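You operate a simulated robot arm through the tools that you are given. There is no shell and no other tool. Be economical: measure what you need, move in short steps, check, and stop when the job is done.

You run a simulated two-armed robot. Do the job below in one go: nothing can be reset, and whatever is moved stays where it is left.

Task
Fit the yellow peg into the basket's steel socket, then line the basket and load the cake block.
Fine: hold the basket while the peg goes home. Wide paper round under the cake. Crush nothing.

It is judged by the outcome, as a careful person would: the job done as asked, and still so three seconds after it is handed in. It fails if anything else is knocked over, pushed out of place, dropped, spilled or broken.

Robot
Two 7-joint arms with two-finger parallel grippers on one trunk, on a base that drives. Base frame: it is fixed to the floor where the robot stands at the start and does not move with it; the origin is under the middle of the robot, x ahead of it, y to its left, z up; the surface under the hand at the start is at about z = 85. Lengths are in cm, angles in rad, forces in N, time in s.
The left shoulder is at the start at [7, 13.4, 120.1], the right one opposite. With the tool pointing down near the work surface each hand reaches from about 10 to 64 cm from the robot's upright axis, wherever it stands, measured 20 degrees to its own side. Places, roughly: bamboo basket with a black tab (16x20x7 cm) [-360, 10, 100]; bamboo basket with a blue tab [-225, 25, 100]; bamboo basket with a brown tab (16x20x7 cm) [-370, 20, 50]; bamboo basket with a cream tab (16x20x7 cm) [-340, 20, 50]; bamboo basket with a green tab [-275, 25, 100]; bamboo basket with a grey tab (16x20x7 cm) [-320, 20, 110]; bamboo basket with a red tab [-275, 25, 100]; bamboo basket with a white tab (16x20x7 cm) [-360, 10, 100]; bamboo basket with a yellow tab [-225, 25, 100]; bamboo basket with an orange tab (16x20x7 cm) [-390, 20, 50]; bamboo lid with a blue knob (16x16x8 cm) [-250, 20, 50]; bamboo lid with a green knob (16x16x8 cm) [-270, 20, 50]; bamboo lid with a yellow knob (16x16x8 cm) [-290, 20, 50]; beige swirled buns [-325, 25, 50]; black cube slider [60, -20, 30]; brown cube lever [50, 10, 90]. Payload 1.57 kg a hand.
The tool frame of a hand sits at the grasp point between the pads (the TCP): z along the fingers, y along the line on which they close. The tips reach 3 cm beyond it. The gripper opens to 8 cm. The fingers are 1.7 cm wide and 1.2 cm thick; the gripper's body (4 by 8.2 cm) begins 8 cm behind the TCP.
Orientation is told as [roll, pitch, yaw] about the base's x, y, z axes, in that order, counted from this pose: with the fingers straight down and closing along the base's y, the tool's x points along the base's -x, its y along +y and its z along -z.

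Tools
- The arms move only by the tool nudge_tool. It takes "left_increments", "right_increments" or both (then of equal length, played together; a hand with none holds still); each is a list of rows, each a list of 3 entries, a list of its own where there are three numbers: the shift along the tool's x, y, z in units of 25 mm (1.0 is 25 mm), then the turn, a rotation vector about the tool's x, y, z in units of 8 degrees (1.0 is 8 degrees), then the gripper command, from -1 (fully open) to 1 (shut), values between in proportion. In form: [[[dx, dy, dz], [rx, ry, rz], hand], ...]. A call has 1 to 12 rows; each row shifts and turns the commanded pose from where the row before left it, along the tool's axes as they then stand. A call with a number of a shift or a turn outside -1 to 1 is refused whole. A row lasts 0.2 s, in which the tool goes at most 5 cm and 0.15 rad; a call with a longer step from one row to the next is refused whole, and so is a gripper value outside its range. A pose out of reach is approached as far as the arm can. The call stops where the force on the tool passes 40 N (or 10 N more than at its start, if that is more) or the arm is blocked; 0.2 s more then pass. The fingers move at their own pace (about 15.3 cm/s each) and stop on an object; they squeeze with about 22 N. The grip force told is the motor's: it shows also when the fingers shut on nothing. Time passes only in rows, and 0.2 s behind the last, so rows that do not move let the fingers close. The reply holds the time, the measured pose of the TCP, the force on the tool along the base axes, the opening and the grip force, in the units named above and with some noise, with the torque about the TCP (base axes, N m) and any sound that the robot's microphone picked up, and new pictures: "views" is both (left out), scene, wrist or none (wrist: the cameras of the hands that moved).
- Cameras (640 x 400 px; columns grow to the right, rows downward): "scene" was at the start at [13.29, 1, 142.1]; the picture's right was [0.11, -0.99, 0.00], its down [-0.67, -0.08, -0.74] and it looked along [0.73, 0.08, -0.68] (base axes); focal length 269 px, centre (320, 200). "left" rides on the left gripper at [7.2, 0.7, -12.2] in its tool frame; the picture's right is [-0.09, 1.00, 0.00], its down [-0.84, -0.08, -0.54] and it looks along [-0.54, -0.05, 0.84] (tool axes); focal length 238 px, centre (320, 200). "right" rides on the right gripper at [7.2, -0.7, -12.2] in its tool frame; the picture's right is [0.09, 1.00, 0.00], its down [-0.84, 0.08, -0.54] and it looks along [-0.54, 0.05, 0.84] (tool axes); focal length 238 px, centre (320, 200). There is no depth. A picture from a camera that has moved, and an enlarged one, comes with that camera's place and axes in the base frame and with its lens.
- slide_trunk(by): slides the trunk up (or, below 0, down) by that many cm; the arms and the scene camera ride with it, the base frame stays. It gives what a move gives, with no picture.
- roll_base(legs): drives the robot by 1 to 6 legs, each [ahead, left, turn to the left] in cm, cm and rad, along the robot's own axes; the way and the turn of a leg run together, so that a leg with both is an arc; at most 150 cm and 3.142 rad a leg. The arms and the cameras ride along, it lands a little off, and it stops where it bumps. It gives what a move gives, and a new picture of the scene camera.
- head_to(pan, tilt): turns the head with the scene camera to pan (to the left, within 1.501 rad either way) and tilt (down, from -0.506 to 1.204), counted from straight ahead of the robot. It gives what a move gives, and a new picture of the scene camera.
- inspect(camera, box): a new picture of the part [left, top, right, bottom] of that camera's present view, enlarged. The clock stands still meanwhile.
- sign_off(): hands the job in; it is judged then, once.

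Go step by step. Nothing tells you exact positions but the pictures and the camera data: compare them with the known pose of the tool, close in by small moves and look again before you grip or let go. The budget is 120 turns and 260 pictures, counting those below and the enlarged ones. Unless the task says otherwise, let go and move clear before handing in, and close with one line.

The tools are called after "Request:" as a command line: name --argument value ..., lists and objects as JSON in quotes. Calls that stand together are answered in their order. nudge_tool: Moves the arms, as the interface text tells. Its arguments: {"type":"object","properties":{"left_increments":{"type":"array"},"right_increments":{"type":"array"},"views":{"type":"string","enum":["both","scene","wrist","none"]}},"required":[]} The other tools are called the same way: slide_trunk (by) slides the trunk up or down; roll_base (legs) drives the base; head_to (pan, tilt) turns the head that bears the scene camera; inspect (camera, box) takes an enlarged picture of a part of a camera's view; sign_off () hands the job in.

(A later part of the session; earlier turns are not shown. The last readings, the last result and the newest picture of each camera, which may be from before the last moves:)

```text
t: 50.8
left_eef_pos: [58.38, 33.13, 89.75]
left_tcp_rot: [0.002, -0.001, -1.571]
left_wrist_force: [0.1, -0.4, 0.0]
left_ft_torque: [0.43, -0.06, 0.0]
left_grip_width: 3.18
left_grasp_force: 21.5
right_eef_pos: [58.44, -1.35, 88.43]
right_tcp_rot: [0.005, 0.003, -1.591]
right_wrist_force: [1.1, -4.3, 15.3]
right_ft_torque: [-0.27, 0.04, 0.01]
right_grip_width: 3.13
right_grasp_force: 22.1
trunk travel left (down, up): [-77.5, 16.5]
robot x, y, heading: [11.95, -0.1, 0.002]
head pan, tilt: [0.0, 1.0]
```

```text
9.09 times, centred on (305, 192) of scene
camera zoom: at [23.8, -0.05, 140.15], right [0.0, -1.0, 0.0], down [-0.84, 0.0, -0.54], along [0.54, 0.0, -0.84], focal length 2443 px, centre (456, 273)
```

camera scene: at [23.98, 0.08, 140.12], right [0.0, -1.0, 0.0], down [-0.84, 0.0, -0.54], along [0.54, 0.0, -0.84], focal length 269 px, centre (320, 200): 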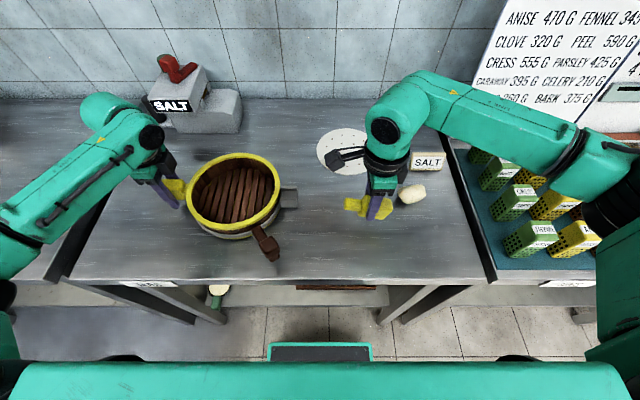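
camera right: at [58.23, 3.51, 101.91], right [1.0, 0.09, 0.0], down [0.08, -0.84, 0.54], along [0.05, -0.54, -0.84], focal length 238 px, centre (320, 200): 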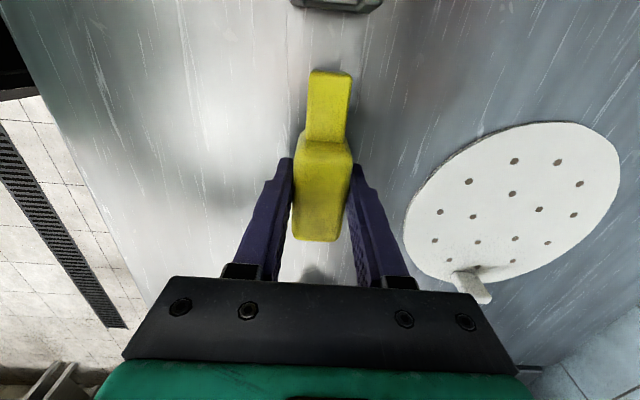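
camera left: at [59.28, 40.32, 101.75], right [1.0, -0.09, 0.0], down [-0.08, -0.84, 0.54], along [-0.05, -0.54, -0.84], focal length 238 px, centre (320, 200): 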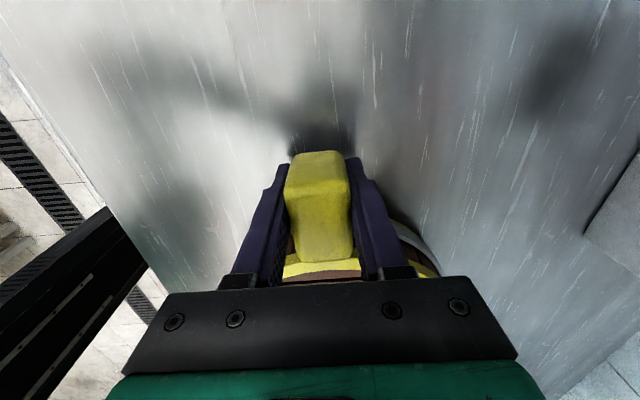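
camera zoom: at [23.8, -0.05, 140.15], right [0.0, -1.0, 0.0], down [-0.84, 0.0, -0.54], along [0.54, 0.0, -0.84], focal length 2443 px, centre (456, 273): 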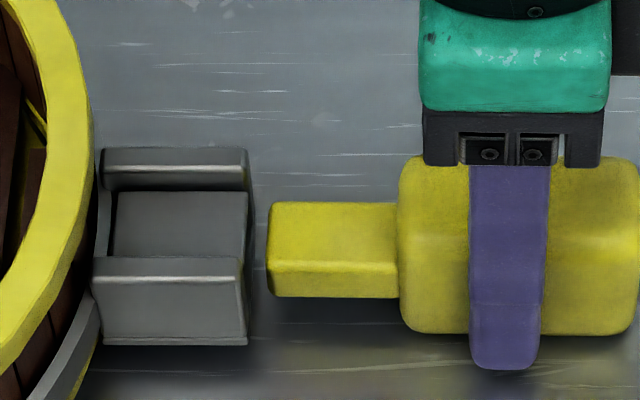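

The peg bottom is just brushing the bench (15 N), so I raise 2 mm and shift 1.4 mm to -x, then advance gently into the mouth.

Request:
nudge_tool --right_increments '[[[0, -0.055, -0.08], [0, 0, 0], 1], [[0, 0, 0], [0, 0, 0], 1], [[0.1, 0, 0], [0, 0, 0], 1], [[0.1, 0, 0], [0, 0, 0], 1], [[0.1, 0, 0], [0, 0, 0], 1], [[0.06, 0, 0], [0, 0, 0], 1], [[0, 0, 0], [0, 0, 0], 1]]' --views "none"

Request:
inspect --camera "right" --box '[270, 0, 390, 75]'

Request:
inspect --camera "scene" --box '[270, 170, 340, 214]'

```text
t: 52.4
left_eef_pos: [58.41, 33.11, 89.56]
left_tcp_rot: [0.0, -0.001, -1.571]
left_wrist_force: [-0.4, -0.8, 0.6]
left_ft_torque: [-0.3, -0.02, 0.01]
left_grip_width: 3.14
left_grasp_force: 22.6
right_eef_pos: [58.42, -0.36, 88.64]
right_tcp_rot: [0.001, -0.001, -1.589]
right_wrist_force: [0.0, -0.9, -0.4]
right_ft_torque: [0.0, 0.01, -0.04]
right_grip_width: 3.14
right_grasp_force: 21.5
trunk travel left (down, up): [-77.5, 16.5]
robot x, y, heading: [12.19, 0.34, 0.002]
head pan, tilt: [0.0, 1.0]
```

```text
5.33 times, centred on (330, 38) of right
camera zoom: at [58.06, 6.67, 100.78], right [1.0, 0.07, 0.0], down [0.06, -0.84, 0.54], along [0.04, -0.54, -0.84], focal length 1271 px, centre (267, 1067)
```

zoom: 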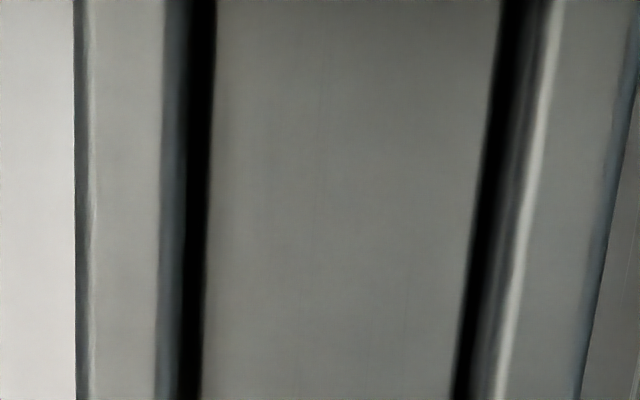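

```text
9.09 times, centred on (305, 192) of scene
camera zoom: at [23.99, 0.07, 140.12], right [0.0, -1.0, 0.0], down [-0.84, 0.0, -0.54], along [0.54, 0.0, -0.84], focal length 2443 px, centre (456, 273)
```

zoom: 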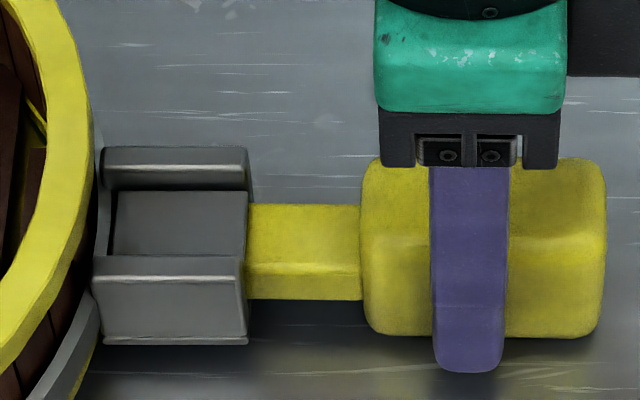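

The tip is inside the bore with no force. I keep sliding it in.

Request:
nudge_tool --right_increments '[[[0.12, 0, 0], [0, 0, 0], 1], [[0.12, 0, 0], [0, 0, 0], 1], [[0.12, 0, 0], [0, 0, 0], 1], [[0.12, 0, 0], [0, 0, 0], 1], [[0.12, 0, 0], [0, 0, 0], 1], [[0.12, 0, 0], [0, 0, 0], 1], [[0.12, 0, 0], [0, 0, 0], 1], [[0.1, 0, 0], [0, 0, 0], 1], [[0, 0, 0], [0, 0, 0], 1]]' --views "none"

Request:
inspect --camera "scene" --box '[270, 170, 340, 214]'

```text
t: 54.4
left_eef_pos: [58.56, 33.15, 89.6]
left_tcp_rot: [0.002, -0.003, -1.57]
left_wrist_force: [0.6, 1.3, 2.7]
left_ft_torque: [-0.68, -0.07, 0.09]
left_grip_width: 3.18
left_grasp_force: 21.8
right_eef_pos: [58.47, 1.78, 88.62]
right_tcp_rot: [0.001, 0.0, -1.589]
right_wrist_force: [-0.2, -0.7, -4.6]
right_ft_torque: [-0.22, 0.0, 0.05]
right_grip_width: 3.11
right_grasp_force: 21.7
trunk travel left (down, up): [-77.5, 16.5]
robot x, y, heading: [11.99, -0.07, -0.001]
head pan, tilt: [0.0, 1.0]
```

```text
9.09 times, centred on (305, 192) of scene
camera zoom: at [24.03, 0.08, 140.11], right [0.0, -1.0, 0.0], down [-0.84, 0.0, -0.54], along [0.54, 0.0, -0.84], focal length 2443 px, centre (456, 273)
```

zoom: 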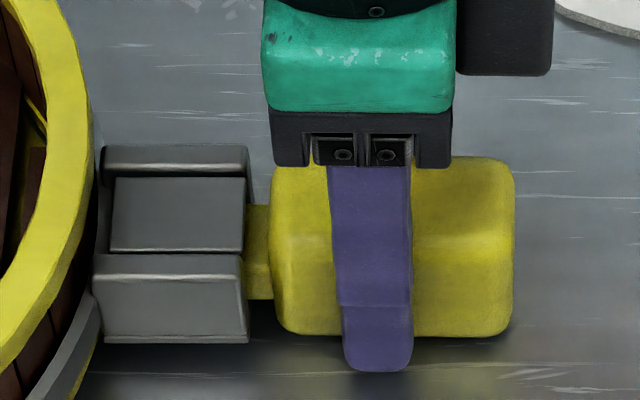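

Nice: the plate is a sprung keeper that lifted as the tongue slid under it. About 0.6 cm remains; I push it home.

Request:
nudge_tool --right_increments '[[[0.08, 0, 0], [0, 0, 0], 1], [[0.08, 0, 0], [0, 0, 0], 1], [[0.06, 0, 0], [0, 0, 0], 1], [[0.05, 0, 0], [0, 0, 0], 1], [[0.05, 0, 0], [0, 0, 0], 1], [[0.05, 0, 0], [0, 0, 0], 1], [[0, 0, 0], [0, 0, 0], 1]]' --views "none"

Request:
inspect --camera "scene" --box '[270, 170, 340, 214]'

```text
t: 56.0
left_eef_pos: [58.56, 33.27, 89.67]
left_tcp_rot: [-0.001, 0.005, -1.57]
left_wrist_force: [0.0, 17.1, 1.7]
left_ft_torque: [-0.41, -0.1, -0.07]
left_grip_width: 3.17
left_grasp_force: 21.7
right_eef_pos: [58.64, 2.76, 88.55]
right_tcp_rot: [-0.001, -0.004, -1.592]
right_wrist_force: [0.2, -18.8, -2.0]
right_ft_torque: [-0.03, -0.02, 0.18]
right_grip_width: 3.13
right_grasp_force: 21.9
trunk travel left (down, up): [-77.5, 16.5]
robot x, y, heading: [12.42, -0.02, -0.001]
head pan, tilt: [0.0, 1.0]
```

```text
9.09 times, centred on (305, 192) of scene
camera zoom: at [24.01, 0.05, 140.12], right [0.0, -1.0, 0.0], down [-0.84, 0.0, -0.54], along [0.54, 0.0, -0.84], focal length 2443 px, centre (456, 273)
```

zoom: 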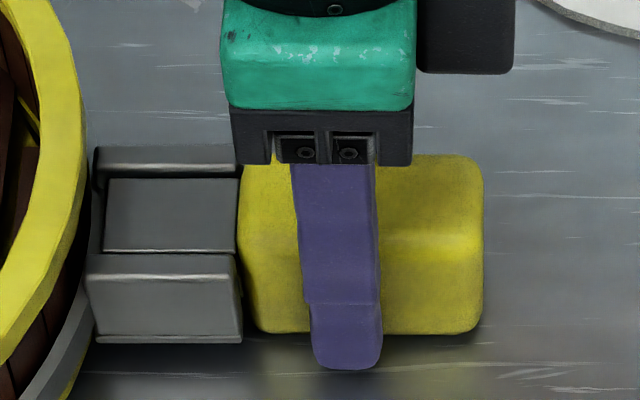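

The shoulder is flush with the socket (19 N both sides). I open the right hand in place, without pulling back, and check that it stays.

Request:
nudge_tool --right_increments '[[[0, 0, 0], [0, 0, 0], 0.1], [[0, 0, 0], [0, 0, 0], 0.0], [[0, 0, 0], [0, 0, 0], -0.3], [[0, 0, 0], [0, 0, 0], -1], [[0, 0, 0], [0, 0, 0], -1]]' --views "none"

Request:
inspect --camera "scene" --box '[270, 170, 340, 214]'

```text
t: 57.2
left_eef_pos: [58.54, 33.15, 89.66]
left_tcp_rot: [0.0, -0.001, -1.57]
left_wrist_force: [-0.6, -1.2, 0.4]
left_ft_torque: [0.43, -0.04, -0.04]
left_grip_width: 3.19
left_grasp_force: 22.4
right_eef_pos: [58.5, 2.91, 88.52]
right_tcp_rot: [0.0, 0.0, -1.591]
right_wrist_force: [0.3, 1.1, 0.0]
right_ft_torque: [-0.03, 0.02, -0.01]
right_grip_width: 7.99
right_grasp_force: 0.0
trunk travel left (down, up): [-77.5, 16.5]
robot x, y, heading: [12.13, -0.34, -0.001]
head pan, tilt: [0.0, 1.0]
```

```text
9.09 times, centred on (305, 192) of scene
camera zoom: at [24.01, 0.06, 140.12], right [0.0, -1.0, 0.0], down [-0.84, 0.0, -0.54], along [0.54, 0.0, -0.84], focal length 2443 px, centre (456, 273)
```

zoom: 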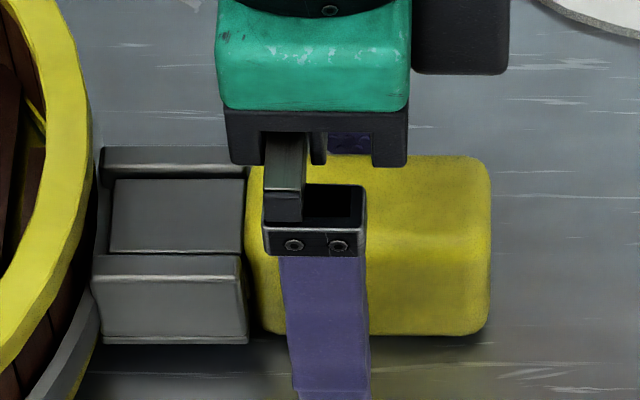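

The peg holds by itself. Now I release the tab with the left hand and raise both hands clear.

Request:
nudge_tool --left_increments '[[[0, 0, 0], [0, 0, 0], 0.1], [[0, 0, 0], [0, 0, 0], -0.4], [[0, 0, 0], [0, 0, 0], -1], [[0, 0, 0], [0, 0, 0], -1], [[0, 0, -0.8], [0, 0, 0], -1], [[0, 0, -1], [0, 0, 0], -1], [[0, 0, -1], [0, 0, 0], -1], [[0, 0, -1], [0, 0, 0], -1], [[0, 0, -1], [0, 0, 0], -1], [[0, 0, -1], [0, 0, 0], -1], [[0, 0, -1], [0, 0, 0], -1], [[0, 0, 0], [0, 0, 0], -1]]' --right_increments '[[[0, 0, -0.8], [0, 0, 0], -1], [[0, 0, -1], [0, 0, 0], -1], [[0, 0, -1], [0, 0, 0], -1], [[0, 0, -1], [0, 0, 0], -1], [[0, 0, -1], [0, 0, 0], -1], [[0, 0, -1], [0, 0, 0], -1], [[-0.8, 0, -1], [0, 0, 0], -1], [[-1, 0, 0], [0, 0, 0], -1], [[-1, 0, 0], [0, 0, 0], -1], [[-1, 0, 0], [0, 0, 0], -1], [[-1, 0, 0], [0, 0, 0], -1], [[-1, 0, 0], [0, 0, 0], -1]]'

Request:
inspect --camera "scene" --box '[150, 130, 310, 260]'

Request:
inspect --camera "scene" --box '[310, 115, 400, 185]'

```text
t: 59.8
left_eef_pos: [58.5, 33.01, 106.68]
left_tcp_rot: [0.0, 0.0, -1.571]
left_wrist_force: [-0.8, 0.3, 0.7]
left_ft_torque: [0.02, 0.0, 0.02]
left_grip_width: 7.98
left_grasp_force: 0.1
right_eef_pos: [58.38, -11.77, 105.47]
right_tcp_rot: [0.0, 0.001, -1.591]
right_wrist_force: [-0.7, 0.3, 0.5]
right_ft_torque: [-0.03, 0.03, 0.02]
right_grip_width: 8.0
right_grasp_force: 0.1
trunk travel left (down, up): [-77.5, 16.5]
robot x, y, heading: [11.78, 0.46, 0.003]
head pan, tilt: [0.0, 1.0]
camera scene: at [23.98, -0.06, 140.12], right [0.0, -1.0, 0.0], down [-0.84, 0.0, -0.54], along [0.54, 0.0, -0.84], focal length 269 px, centre (320, 200)
camera right: at [57.89, -4.66, 117.73], right [1.0, 0.07, 0.0], down [0.06, -0.84, 0.54], along [0.04, -0.54, -0.84], focal length 238 px, centre (320, 200)
camera left: at [59.15, 40.21, 118.83], right [1.0, -0.09, 0.0], down [-0.08, -0.84, 0.54], along [-0.05, -0.54, -0.84], focal length 238 px, centre (320, 200)
```

scene: 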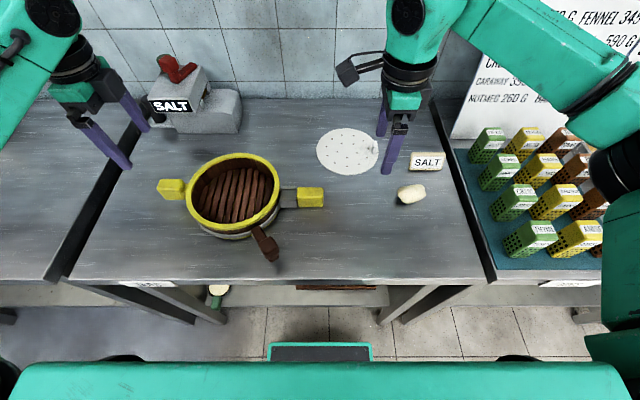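
right: 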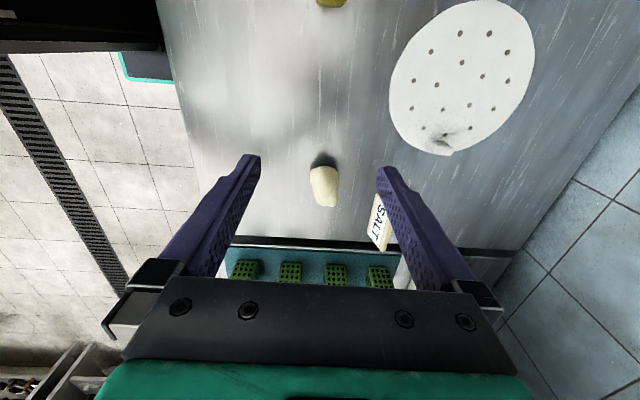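
left: 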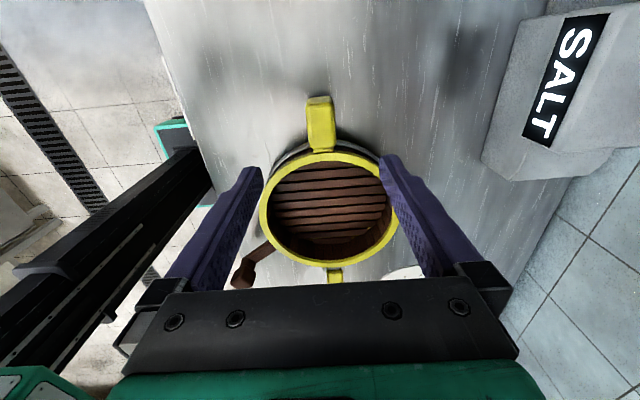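

```text
3.08 times, centred on (230, 195) of scene
camera zoom: at [23.98, -0.06, 140.12], right [0.0, -1.0, 0.0], down [-0.84, 0.0, -0.54], along [0.54, 0.0, -0.84], focal length 827 px, centre (597, 215)
```

zoom: 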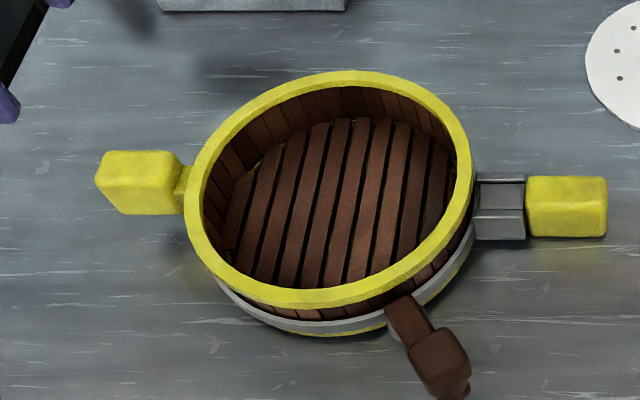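

```text
5.71 times, centred on (355, 150) of scene
camera zoom: at [23.98, -0.06, 140.12], right [0.0, -1.0, 0.0], down [-0.84, 0.0, -0.54], along [0.54, 0.0, -0.84], focal length 1536 px, centre (120, 486)
```

zoom: 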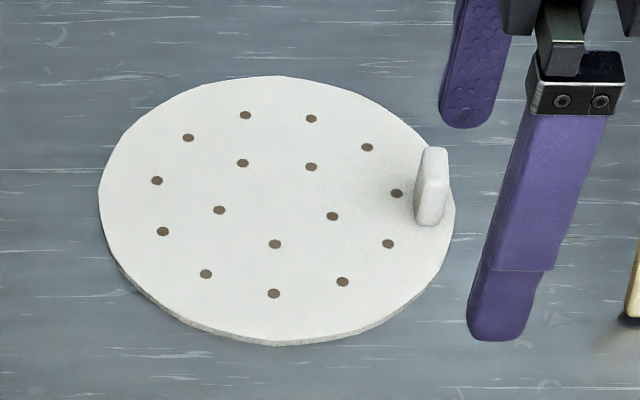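

The peg is seated and stays. The paper is a stiff 17 cm disc with an upright tab at its right edge; the basket's inside is about 17.5 cm. I drive 6 cm nearer for reach and look at the tab from above.

Request:
roll_base --legs '[[6, 0, 0]]'

```text
t: 60.8
left_eef_pos: [63.97, 33.13, 106.82]
left_tcp_rot: [0.004, -0.001, -1.571]
left_wrist_force: [0.7, 0.2, 1.2]
left_ft_torque: [0.02, -0.02, 0.01]
left_grip_width: 8.02
left_grasp_force: 0.1
right_eef_pos: [63.84, -11.72, 105.64]
right_tcp_rot: [0.007, 0.0, -1.589]
right_wrist_force: [0.3, 0.0, 0.7]
right_ft_torque: [-0.01, -0.02, 0.0]
right_grip_width: 7.99
right_grasp_force: 0.2
trunk travel left (down, up): [-77.5, 16.5]
robot x, y, heading: [17.79, 0.09, -0.003]
head pan, tilt: [0.0, 1.0]
camera scene: at [29.38, 0.06, 140.18], right [0.0, -1.0, 0.0], down [-0.84, 0.0, -0.54], along [0.54, 0.0, -0.84], focal length 269 px, centre (320, 200)
```

scene: 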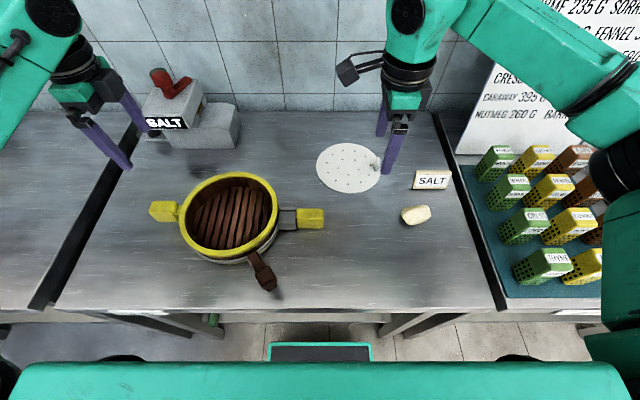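

Reach is better now. I bring the right hand over the paper tab and pull the left hand away from the salt box.

Request:
nudge_tool --left_increments '[[[0, -0.6, 0], [0, 0, 0], -1], [[0, -0.6, 0], [0, 0, 0], -1], [[0, -0.6, 0], [0, 0, 0], -1], [[0, -0.6, 0], [0, 0, 0], -1], [[0, -0.6, 0], [0, 0, 0], -1], [[0, -0.6, 0], [0, 0, 0], -1], [[0, 0, 0], [0, 0, 0], -1]]' --right_increments '[[[-0.15, 0.72, 0.2], [0, 0, 0], -1], [[-0.15, 0.72, 0.2], [0, 0, 0], -1], [[-0.15, 0.72, 0.2], [0, 0, 0], -1], [[-0.15, 0.72, 0.2], [0, 0, 0], -1], [[-0.15, 0.72, 0.2], [0, 0, 0], -1], [[-0.15, 0.7, 0.2], [0, 0, 0], -1], [[0, 0, 0], [0, 0, 0], -1]]'

Request:
inspect --camera "right" --box '[240, 80, 400, 240]'

Request:
inspect --camera "scene" --box '[350, 130, 410, 190]'

```text
t: 62.4
left_eef_pos: [55.39, 33.2, 106.53]
left_tcp_rot: [0.0, 0.0, -1.569]
left_wrist_force: [0.8, -1.0, -0.4]
left_ft_torque: [0.0, 0.0, 0.02]
left_grip_width: 8.0
left_grasp_force: 0.0
right_eef_pos: [74.84, -14.06, 102.58]
right_tcp_rot: [0.0, -0.001, -1.591]
right_wrist_force: [0.3, 0.3, -0.2]
right_ft_torque: [-0.01, 0.0, 0.0]
right_grip_width: 7.98
right_grasp_force: 0.1
trunk travel left (down, up): [-77.5, 16.5]
robot x, y, heading: [17.74, -0.24, 0.001]
head pan, tilt: [0.0, 1.0]
camera scene: at [29.95, 0.04, 140.12], right [0.0, -1.0, 0.0], down [-0.84, 0.0, -0.54], along [0.54, 0.0, -0.84], focal length 269 px, centre (320, 200)
camera right: at [74.57, -7.03, 114.69], right [1.0, 0.07, 0.0], down [0.06, -0.84, 0.54], along [0.04, -0.54, -0.84], focal length 238 px, centre (320, 200)
camera left: at [56.1, 40.31, 118.77], right [1.0, -0.09, 0.0], down [-0.08, -0.84, 0.54], along [-0.05, -0.54, -0.84], focal length 238 px, centre (320, 200)
```

scene: 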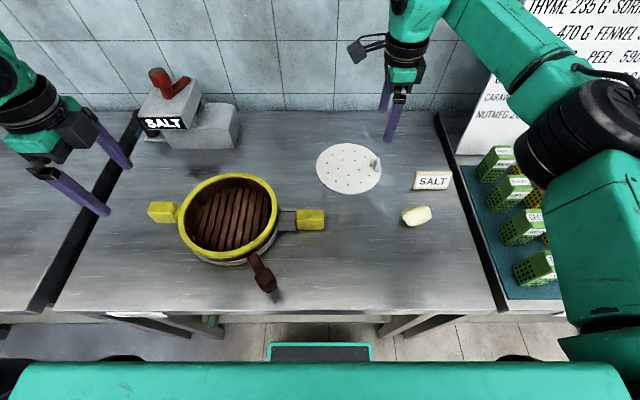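
right: 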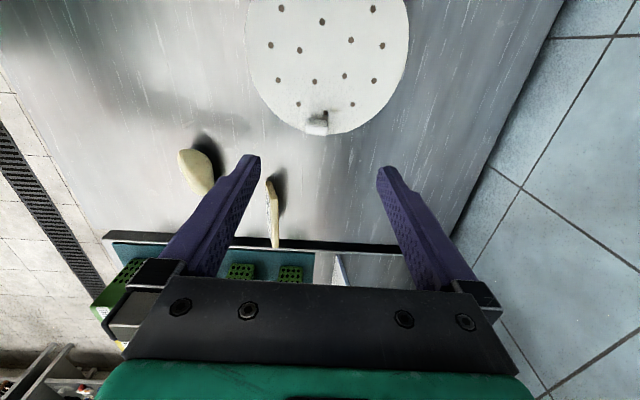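
left: 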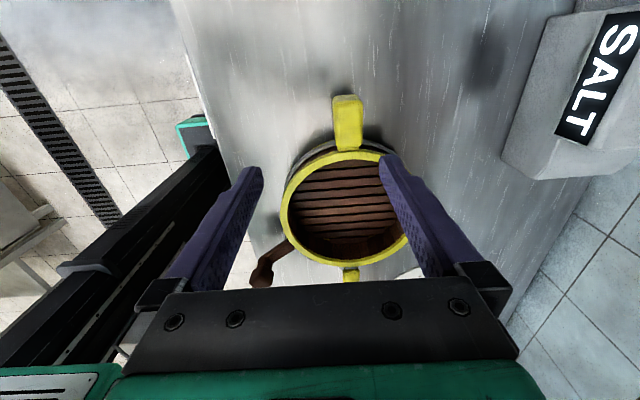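

```text
2.50 times, centred on (320, 160) of right
camera zoom: at [74.57, -7.03, 114.69], right [1.0, 0.07, 0.0], down [0.06, -0.84, 0.54], along [0.04, -0.54, -0.84], focal length 596 px, centre (320, 300)
```

zoom: 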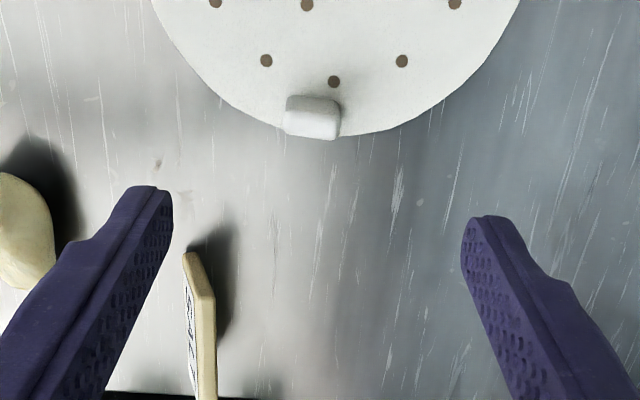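

```text
6.67 times, centred on (380, 160) of scene
camera zoom: at [29.95, 0.04, 140.12], right [0.0, -1.0, 0.0], down [-0.84, 0.0, -0.54], along [0.54, 0.0, -0.84], focal length 1792 px, centre (-80, 467)
```

zoom: 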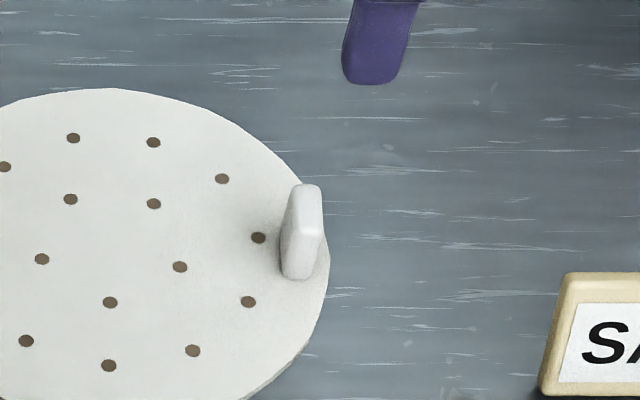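

The tab is about 2.45 × 1 × 2.3 cm, set ~7.3 cm from the disc's centre [75.6, -7.2]. I'll grip it along its length so the fingers later clear the basket wall; descend partway and check.

Request:
nudge_tool --right_increments '[[[-0.08, 0, 0.6], [0, 0, 0.72], -1], [[0, 0, 0.8], [0, 0, 0], -1], [[0, 0, 0.8], [0, 0, 0], -1], [[0, 0, 0.8], [0, 0, 0], -1], [[0, 0, 0.8], [0, 0, 0], -1], [[0, 0, 0], [0, 0, 0], -1]]' --views "none"

Request:
inspect --camera "right" --box '[200, 0, 440, 240]'

Request:
inspect --camera "scene" --box '[340, 120, 410, 190]'

Request:
inspect --camera "left" --box '[270, 80, 430, 290]'

```text
t: 63.8
left_eef_pos: [55.52, 33.05, 106.63]
left_tcp_rot: [0.0, 0.0, -1.57]
left_wrist_force: [0.4, 0.9, 0.7]
left_ft_torque: [-0.01, 0.02, 0.02]
left_grip_width: 7.99
left_grasp_force: 0.1
right_eef_pos: [74.93, -14.19, 93.12]
right_tcp_rot: [0.0, 0.001, -1.691]
right_wrist_force: [-0.1, 0.2, 0.1]
right_ft_torque: [0.01, -0.02, -0.01]
right_grip_width: 7.98
right_grasp_force: 0.0
trunk travel left (down, up): [-77.5, 16.5]
robot x, y, heading: [17.91, -0.22, -0.003]
head pan, tilt: [0.0, 1.0]
```

```text
1.67 times, centred on (320, 120) of right
camera zoom: at [75.31, -7.26, 105.25], right [1.0, -0.03, 0.0], down [-0.02, -0.84, 0.54], along [-0.01, -0.54, -0.84], focal length 397 px, centre (320, 333)
```

zoom: 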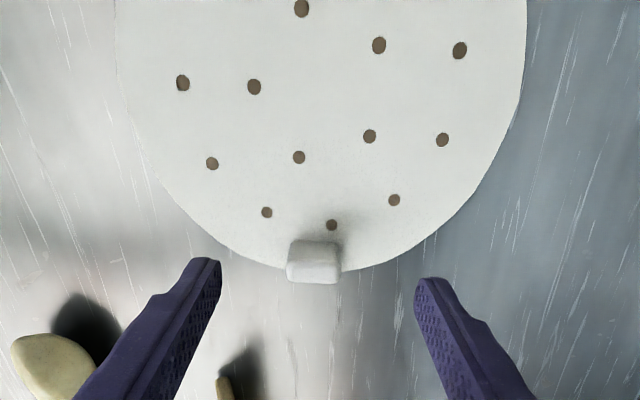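

```text
5.71 times, centred on (375, 155) of scene
camera zoom: at [29.93, 0.06, 140.12], right [0.0, -1.0, 0.0], down [-0.84, 0.0, -0.54], along [0.54, 0.0, -0.84], focal length 1536 px, centre (6, 457)
```

zoom: 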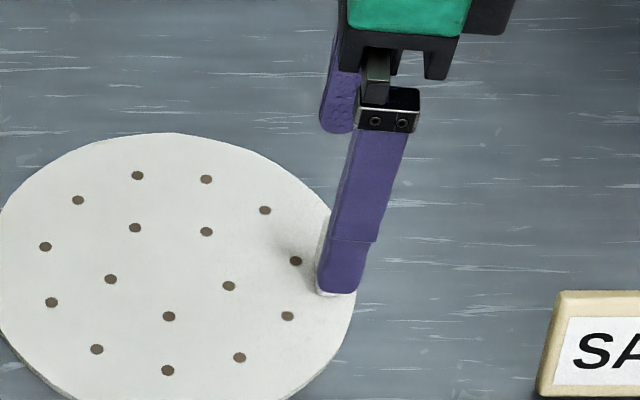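

```text
1.90 times, centred on (350, 185) of left
camera zoom: at [56.11, 40.33, 118.77], right [1.0, -0.09, 0.0], down [-0.08, -0.84, 0.54], along [-0.05, -0.54, -0.84], focal length 454 px, centre (263, 229)
```

zoom: 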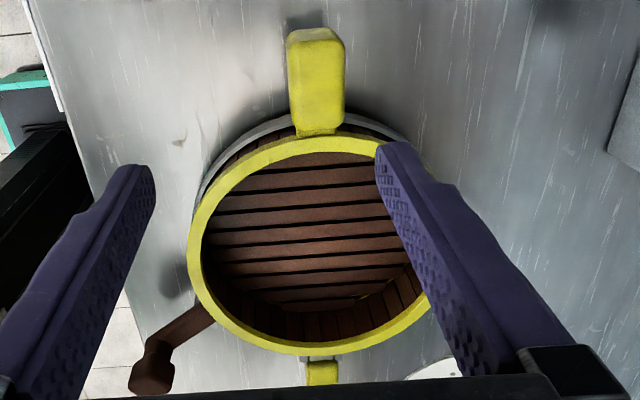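

The gripper is centred on the tab. I go down to just above the disc and close on the tab.

Request:
nudge_tool --right_increments '[[[-0.12, 0, 0.6], [0, 0, 0], -1], [[0, 0, 0.6], [0, 0, 0], -1], [[0, 0, 0.46], [0, 0, 0], -1], [[0, 0, 0], [0, 0, 0], 0], [[0, 0, 0], [0, 0, 0], 0.3], [[0, 0, 0], [0, 0, 0], 0.6], [[0, 0, 0], [0, 0, 0], 1], [[0, 0, 0], [0, 0, 0], 1]]' --views "none"

Request:
inspect --camera "right" --box '[200, 0, 440, 240]'

```text
t: 65.6
left_eef_pos: [55.4, 33.01, 106.59]
left_tcp_rot: [0.002, 0.0, -1.57]
left_wrist_force: [-0.1, -0.3, 0.1]
left_ft_torque: [0.0, -0.01, 0.02]
left_grip_width: 8.01
left_grasp_force: 0.2
right_eef_pos: [75.02, -14.59, 88.8]
right_tcp_rot: [-0.001, 0.0, -1.689]
right_wrist_force: [-0.2, 0.6, -0.8]
right_ft_torque: [-0.05, -0.03, -0.03]
right_grip_width: 2.48
right_grasp_force: 22.3
trunk travel left (down, up): [-77.5, 16.5]
robot x, y, heading: [18.03, -0.15, -0.005]
head pan, tilt: [0.0, 1.0]
```

```text
1.67 times, centred on (320, 120) of right
camera zoom: at [75.31, -7.51, 101.13], right [1.0, -0.03, 0.0], down [-0.02, -0.84, 0.54], along [-0.01, -0.54, -0.84], focal length 397 px, centre (320, 333)
```

zoom: 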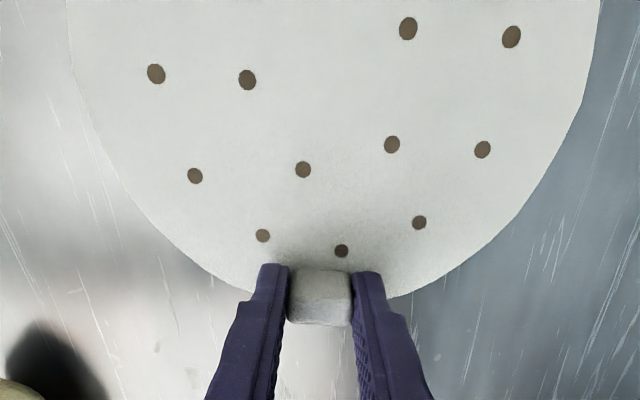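

The tab is held (2.48 cm). Disc centre sits 6.9 cm from the TCP; the basket centre comes out near [58.6, 19.0], inside diameter about 18. I lift the paper level.

Request:
nudge_tool --right_increments '[[[0, 0, -0.2], [0, 0, 0], 1], [[0, 0, -0.4], [0, 0, 0], 1], [[0, 0, -0.7], [0, 0, 0], 1], [[0, 0, -0.9], [0, 0, 0], 1], [[0, 0, -0.9], [0, 0, 0], 1], [[0, 0, -0.9], [0, 0, 0], 1], [[0, 0, -0.9], [0, 0, 0], 1], [[0, 0, 0], [0, 0, 0], 1]]'

```text
t: 67.4
left_eef_pos: [55.49, 33.16, 106.56]
left_tcp_rot: [0.0, 0.0, -1.571]
left_wrist_force: [-0.4, 0.5, 0.0]
left_ft_torque: [0.01, -0.01, -0.01]
left_grip_width: 8.0
left_grasp_force: 0.1
right_eef_pos: [75.03, -14.58, 101.06]
right_tcp_rot: [0.001, 0.001, -1.692]
right_wrist_force: [-0.1, -0.5, 0.7]
right_ft_torque: [-0.01, -0.04, -0.01]
right_grip_width: 2.47
right_grasp_force: 21.8
trunk travel left (down, up): [-77.5, 16.5]
robot x, y, heading: [18.05, 0.06, -0.003]
head pan, tilt: [0.0, 1.0]
camera scene: at [29.98, 0.06, 140.12], right [0.0, -1.0, 0.0], down [-0.84, 0.0, -0.54], along [0.54, 0.0, -0.84], focal length 269 px, centre (320, 200)
camera right: at [75.39, -7.55, 113.19], right [1.0, -0.03, 0.0], down [-0.02, -0.84, 0.54], along [-0.02, -0.54, -0.84], focal length 238 px, centre (320, 200)
```

scene: 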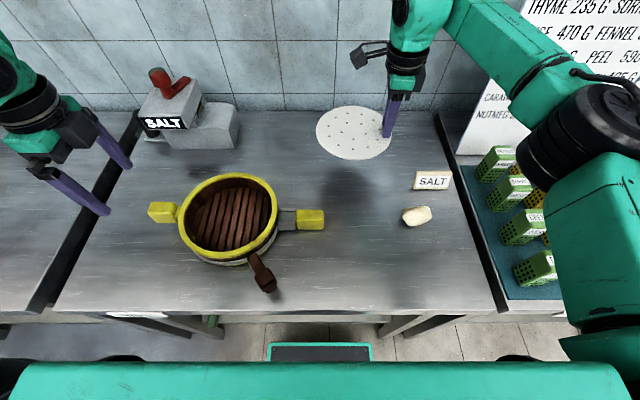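
right: 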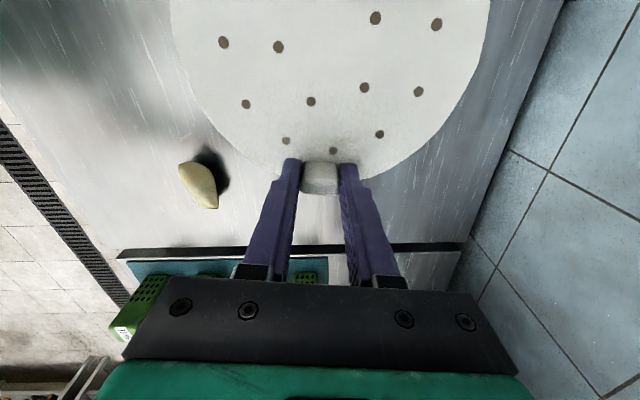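

The paper hangs level in the grip. I carry it over the basket.

Request:
nudge_tool --right_increments '[[[0.5, -0.4, 0], [0, 0, 0], 1], [[0.82, -0.67, 0], [0, 0, 0], 1], [[0.88, -0.73, 0], [0, 0, 0], 1], [[0.9, -0.74, 0], [0, 0, 0], 1], [[0.9, -0.74, 0], [0, 0, 0], 1], [[0.9, -0.74, 0], [0, 0, 0], 1], [[0.9, -0.74, 0], [0, 0, 0], 1], [[0.9, -0.74, 0], [0, 0, 0], 1], [[0.88, -0.73, 0], [0, 0, 0], 1], [[0.8, -0.67, 0], [0, 0, 0], 1], [[0.8, -0.67, 0], [0, 0, 0], 1], [[0.62, -0.51, 0], [0, 0, 0], 1]]'

Request:
inspect --camera "left" --box '[230, 60, 430, 290]'

Request:
inspect --camera "scene" --box '[140, 140, 330, 300]'

```text
t: 70.0
left_eef_pos: [55.29, 33.15, 106.58]
left_tcp_rot: [0.0, -0.002, -1.571]
left_wrist_force: [-0.1, -0.1, 1.2]
left_ft_torque: [-0.01, 0.03, -0.01]
left_grip_width: 7.99
left_grasp_force: 0.0
right_eef_pos: [57.8, 12.2, 100.94]
right_tcp_rot: [0.002, 0.0, -1.692]
right_wrist_force: [-0.4, -0.1, -0.4]
right_ft_torque: [-0.03, 0.01, 0.01]
right_grip_width: 2.46
right_grasp_force: 22.2
trunk travel left (down, up): [-77.5, 16.5]
robot x, y, heading: [18.04, 0.1, -0.003]
head pan, tilt: [0.0, 1.0]
camera scene: at [29.93, 0.16, 140.12], right [0.0, -1.0, 0.0], down [-0.84, 0.0, -0.54], along [0.54, 0.0, -0.84], focal length 269 px, centre (320, 200)
camera right: at [58.09, 19.23, 113.28], right [1.0, -0.03, 0.0], down [-0.02, -0.84, 0.54], along [-0.01, -0.54, -0.84], focal length 238 px, centre (320, 200)
```

scene: 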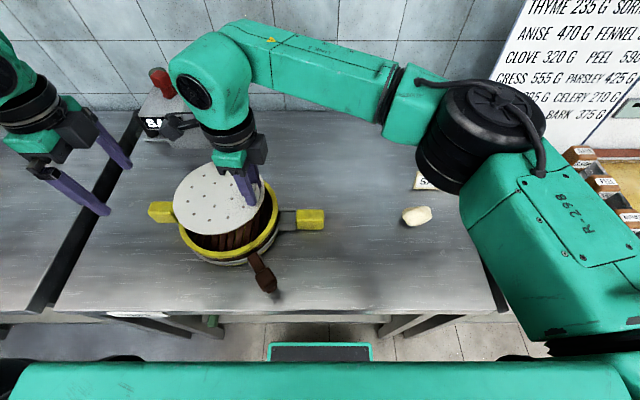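
right: 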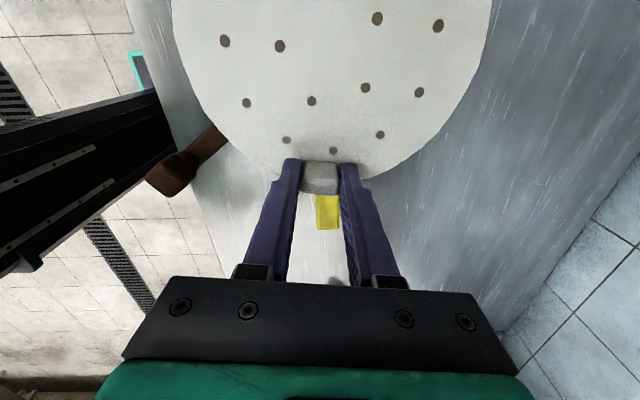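

```text
1.74 times, centred on (330, 175) of left
camera zoom: at [56.1, 40.42, 118.74], right [1.0, -0.09, 0.0], down [-0.08, -0.84, 0.54], along [-0.05, -0.54, -0.84], focal length 414 px, centre (303, 244)
```

zoom: 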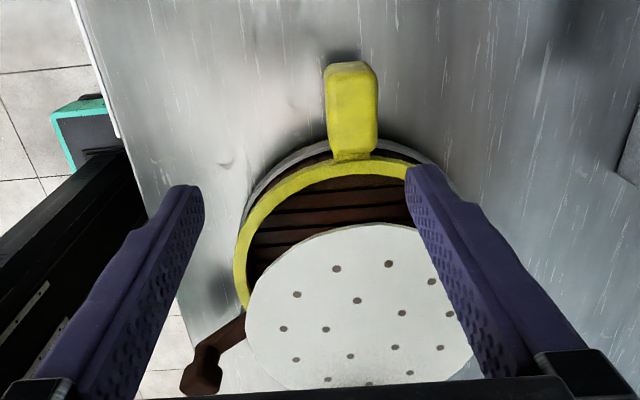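

```text
2.50 times, centred on (235, 220) of scene
camera zoom: at [29.93, 0.16, 140.12], right [0.0, -1.0, 0.0], down [-0.84, 0.0, -0.54], along [0.54, 0.0, -0.84], focal length 672 px, centre (532, 150)
```

zoom: 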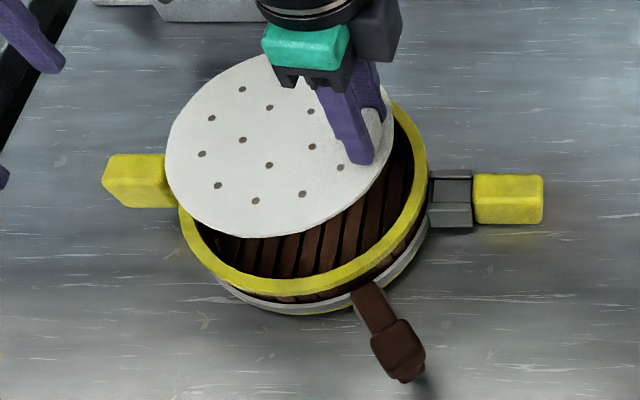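

The alignment looks plausible. I lower to just above the rim and check the margins all round.

Request:
nudge_tool --right_increments '[[[0, 0, 0.5], [0, 0, 0], 1], [[0, 0, 0.6], [0, 0, 0], 1], [[0, 0, 0.6], [0, 0, 0], 1], [[0, 0, 0.1], [0, 0, 0], 1], [[0, 0, 0], [0, 0, 0], 1]]' --views "none"

Request:
inspect --camera "left" --box '[230, 60, 430, 290]'

Request:
inspect --camera "scene" --box '[160, 150, 300, 280]'

Request:
inspect --camera "right" --box '[140, 0, 520, 240]'

```text
t: 71.2
left_eef_pos: [55.43, 33.08, 106.56]
left_tcp_rot: [-0.001, -0.001, -1.571]
left_wrist_force: [0.0, 0.0, -0.1]
left_ft_torque: [0.01, 0.0, 0.03]
left_grip_width: 8.0
left_grasp_force: 0.1
right_eef_pos: [57.85, 12.18, 96.68]
right_tcp_rot: [0.001, 0.0, -1.69]
right_wrist_force: [0.4, 0.8, -0.7]
right_ft_torque: [-0.02, 0.04, 0.01]
right_grip_width: 2.48
right_grasp_force: 21.9
trunk travel left (down, up): [-77.5, 16.5]
robot x, y, heading: [17.97, 0.06, -0.0]
head pan, tilt: [0.0, 1.0]
```

```text
1.74 times, centred on (330, 175) of left
camera zoom: at [56.13, 40.35, 118.76], right [1.0, -0.09, 0.0], down [-0.08, -0.84, 0.54], along [-0.05, -0.54, -0.84], focal length 414 px, centre (303, 244)
```

zoom: 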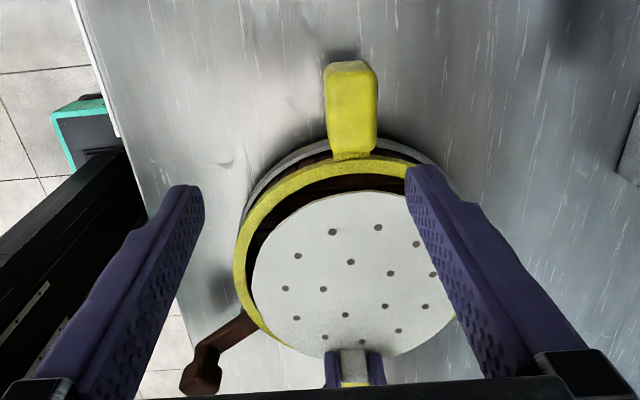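

```text
3.08 times, centred on (230, 215) of scene
camera zoom: at [29.95, 0.08, 140.12], right [0.0, -1.0, 0.0], down [-0.84, 0.0, -0.54], along [0.54, 0.0, -0.84], focal length 827 px, centre (597, 154)
```

zoom: 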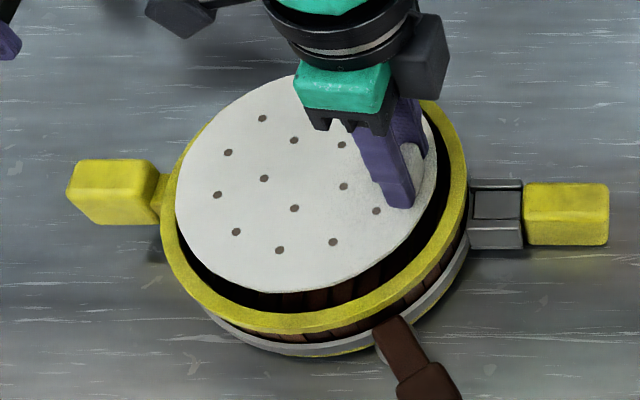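

```text
1.67 times, centred on (330, 120) of right
camera zoom: at [58.1, 19.21, 108.88], right [1.0, -0.03, 0.0], down [-0.02, -0.84, 0.54], along [-0.01, -0.54, -0.84], focal length 397 px, centre (303, 333)
```

zoom: 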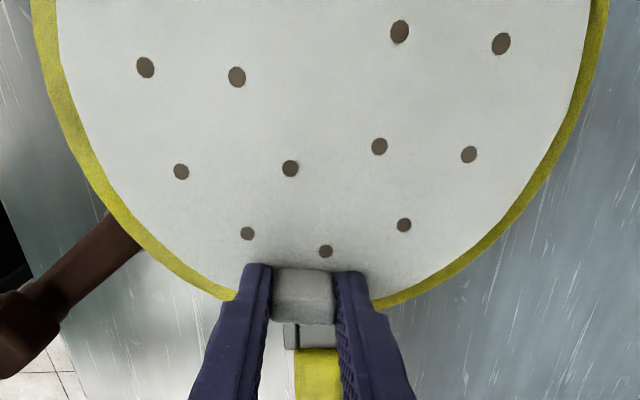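

Margins are even on both sides. I lower through the rim slowly.

Request:
nudge_tool --right_increments '[[[0, 0, 0.15], [0, 0, 0], 1], [[0, 0, 0.15], [0, 0, 0], 1], [[0, 0, 0.15], [0, 0, 0], 1], [[0, 0, 0.15], [0, 0, 0], 1], [[0, 0, 0.15], [0, 0, 0], 1], [[0, 0, 0.15], [0, 0, 0], 1], [[0, 0, 0.15], [0, 0, 0], 1], [[0, 0, 0.15], [0, 0, 0], 1], [[0, 0, 0.15], [0, 0, 0], 1], [[0, 0, 0], [0, 0, 0], 1]]' --views "none"

Request:
inspect --camera "right" --box '[140, 0, 520, 240]'

Request:
inspect --camera "scene" --box '[160, 150, 300, 280]'

```text
t: 73.4
left_eef_pos: [55.35, 33.19, 106.57]
left_tcp_rot: [-0.001, 0.0, -1.57]
left_wrist_force: [0.6, 0.2, -0.5]
left_ft_torque: [0.01, -0.01, 0.0]
left_grip_width: 7.98
left_grasp_force: 0.1
right_eef_pos: [57.74, 12.15, 93.14]
right_tcp_rot: [0.001, -0.001, -1.689]
right_wrist_force: [-0.4, -0.2, -1.1]
right_ft_torque: [0.0, 0.02, 0.0]
right_grip_width: 2.48
right_grasp_force: 22.2
trunk travel left (down, up): [-77.5, 16.5]
robot x, y, heading: [17.89, -0.19, -0.006]
head pan, tilt: [0.0, 1.0]
```

```text
1.67 times, centred on (330, 120) of right
camera zoom: at [58.01, 19.21, 105.41], right [1.0, -0.03, 0.0], down [-0.02, -0.84, 0.54], along [-0.01, -0.54, -0.84], focal length 397 px, centre (303, 333)
```

zoom: 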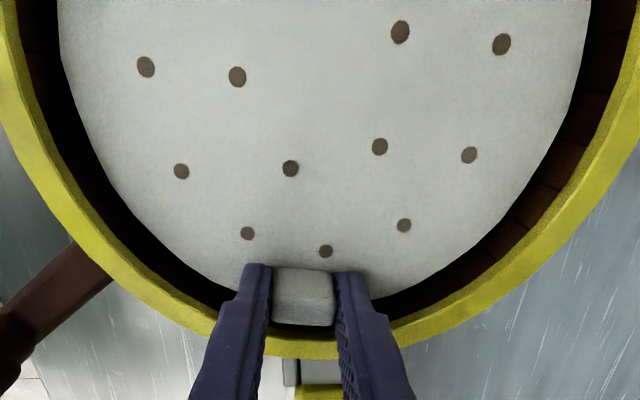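

```text
3.08 times, centred on (230, 215) of scene
camera zoom: at [29.96, 0.07, 140.12], right [0.0, -1.0, 0.0], down [-0.84, 0.0, -0.54], along [0.54, 0.0, -0.84], focal length 827 px, centre (597, 154)
```

zoom: 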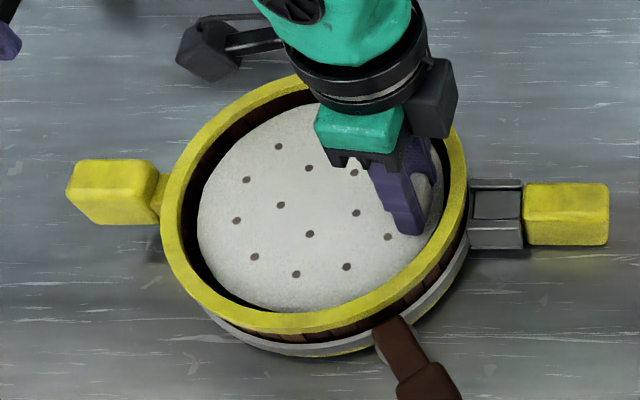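

The paper is inside the rim with clearance all round. I go on down gently until it touches the slats.

Request:
nudge_tool --right_increments '[[[0, 0, 0.12], [0, 0, 0], 1], [[0, 0, 0.12], [0, 0, 0], 1], [[0, 0, 0.12], [0, 0, 0], 1], [[0, 0, 0.12], [0, 0, 0], 1], [[0, 0, 0.12], [0, 0, 0], 1], [[0, 0, 0.1], [0, 0, 0], 1], [[0, 0, 0], [0, 0, 0], 1]]' --views "none"

Request:
inspect --camera "scene" --box '[160, 150, 300, 280]'

```text
t: 75.0
left_eef_pos: [55.27, 33.06, 106.7]
left_tcp_rot: [0.001, -0.001, -1.57]
left_wrist_force: [0.9, -0.1, -0.1]
left_ft_torque: [0.02, -0.03, -0.01]
left_grip_width: 8.02
left_grasp_force: 0.0
right_eef_pos: [57.82, 12.19, 91.56]
right_tcp_rot: [-0.001, 0.0, -1.689]
right_wrist_force: [0.1, 0.3, 0.3]
right_ft_torque: [-0.02, -0.01, 0.03]
right_grip_width: 2.46
right_grasp_force: 21.8
trunk travel left (down, up): [-77.5, 16.5]
robot x, y, heading: [17.86, 0.34, 0.003]
head pan, tilt: [0.0, 1.0]
```

```text
3.08 times, centred on (230, 215) of scene
camera zoom: at [29.96, 0.07, 140.12], right [0.0, -1.0, 0.0], down [-0.84, 0.0, -0.54], along [0.54, 0.0, -0.84], focal length 827 px, centre (597, 154)
```

zoom: 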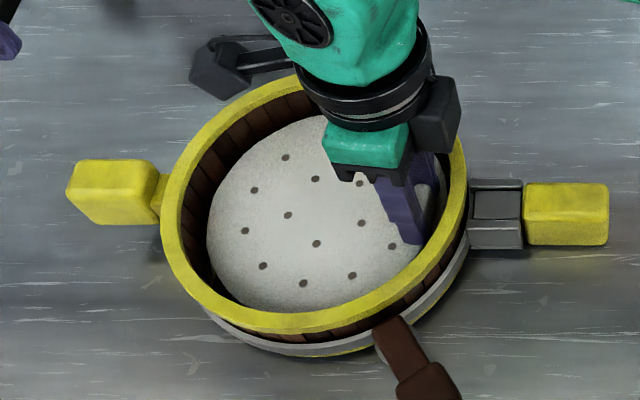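

Request:
nudge_tool --right_increments '[[[0, 0, 0.08], [0, 0, 0], 1], [[0, 0, 0.08], [0, 0, 0], 1], [[0, 0, 0.08], [0, 0, 0], 1], [[0, 0, 0.06], [0, 0, 0], 1], [[0, 0, 0], [0, 0, 0], 1]]' --views "none"

```text
t: 76.2
left_eef_pos: [55.37, 33.22, 106.65]
left_tcp_rot: [0.0, 0.001, -1.571]
left_wrist_force: [0.7, -0.5, -0.2]
left_ft_torque: [-0.01, -0.03, 0.02]
left_grip_width: 8.01
left_grasp_force: 0.1
right_eef_pos: [57.9, 12.23, 90.65]
right_tcp_rot: [0.0, 0.002, -1.69]
right_wrist_force: [0.5, -0.3, 3.2]
right_ft_torque: [0.16, -0.01, -0.03]
right_grip_width: 2.51
right_grasp_force: 21.5
trunk travel left (down, up): [-77.5, 16.5]
robot x, y, heading: [17.86, 0.03, -0.0]
head pan, tilt: [0.0, 1.0]
```

A light contact (3 N) begins. I make one more small step and look.

Request:
nudge_tool --right_increments '[[[0, 0, 0.04], [0, 0, 0], 1], [[0, 0, 0.03], [0, 0, 0], 1], [[0, 0, 0], [0, 0, 0], 1]]' --views "none"

Request:
inspect --camera "scene" --box '[160, 150, 300, 280]'

Request:
inspect --camera "right" --box '[140, 0, 520, 240]'

```text
t: 77.0
left_eef_pos: [55.27, 33.05, 106.84]
left_tcp_rot: [0.001, 0.0, -1.571]
left_wrist_force: [1.1, -0.7, 0.0]
left_ft_torque: [0.01, 0.0, 0.0]
left_grip_width: 7.99
left_grasp_force: 0.1
right_eef_pos: [57.76, 12.27, 90.62]
right_tcp_rot: [0.002, 0.004, -1.692]
right_wrist_force: [3.5, 0.9, 18.6]
right_ft_torque: [0.21, -0.02, -0.04]
right_grip_width: 2.51
right_grasp_force: 22.0
trunk travel left (down, up): [-77.5, 16.5]
robot x, y, heading: [18.23, -0.21, -0.001]
head pan, tilt: [0.0, 1.0]
```

```text
3.08 times, centred on (230, 215) of scene
camera zoom: at [29.81, 0.01, 140.15], right [0.0, -1.0, 0.0], down [-0.84, 0.0, -0.54], along [0.54, 0.0, -0.84], focal length 827 px, centre (597, 154)
```

zoom: 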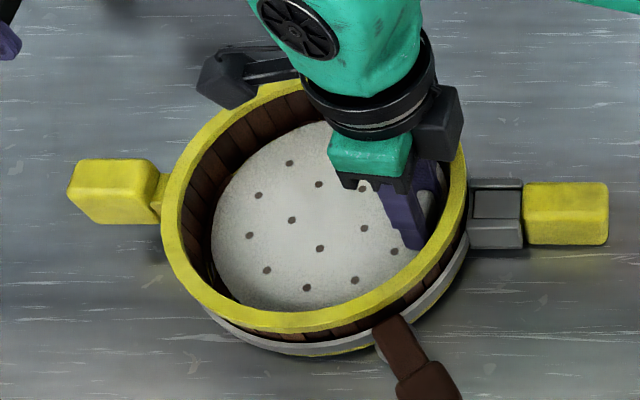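

```text
1.67 times, centred on (330, 120) of right
camera zoom: at [58.06, 19.22, 102.87], right [1.0, -0.03, 0.0], down [-0.02, -0.84, 0.54], along [-0.01, -0.54, -0.84], focal length 397 px, centre (303, 333)
```

zoom: 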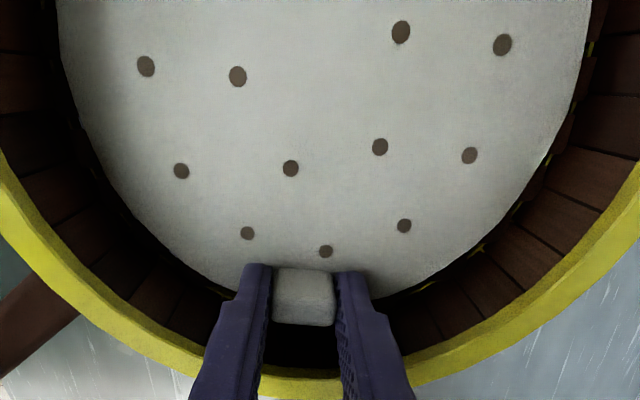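

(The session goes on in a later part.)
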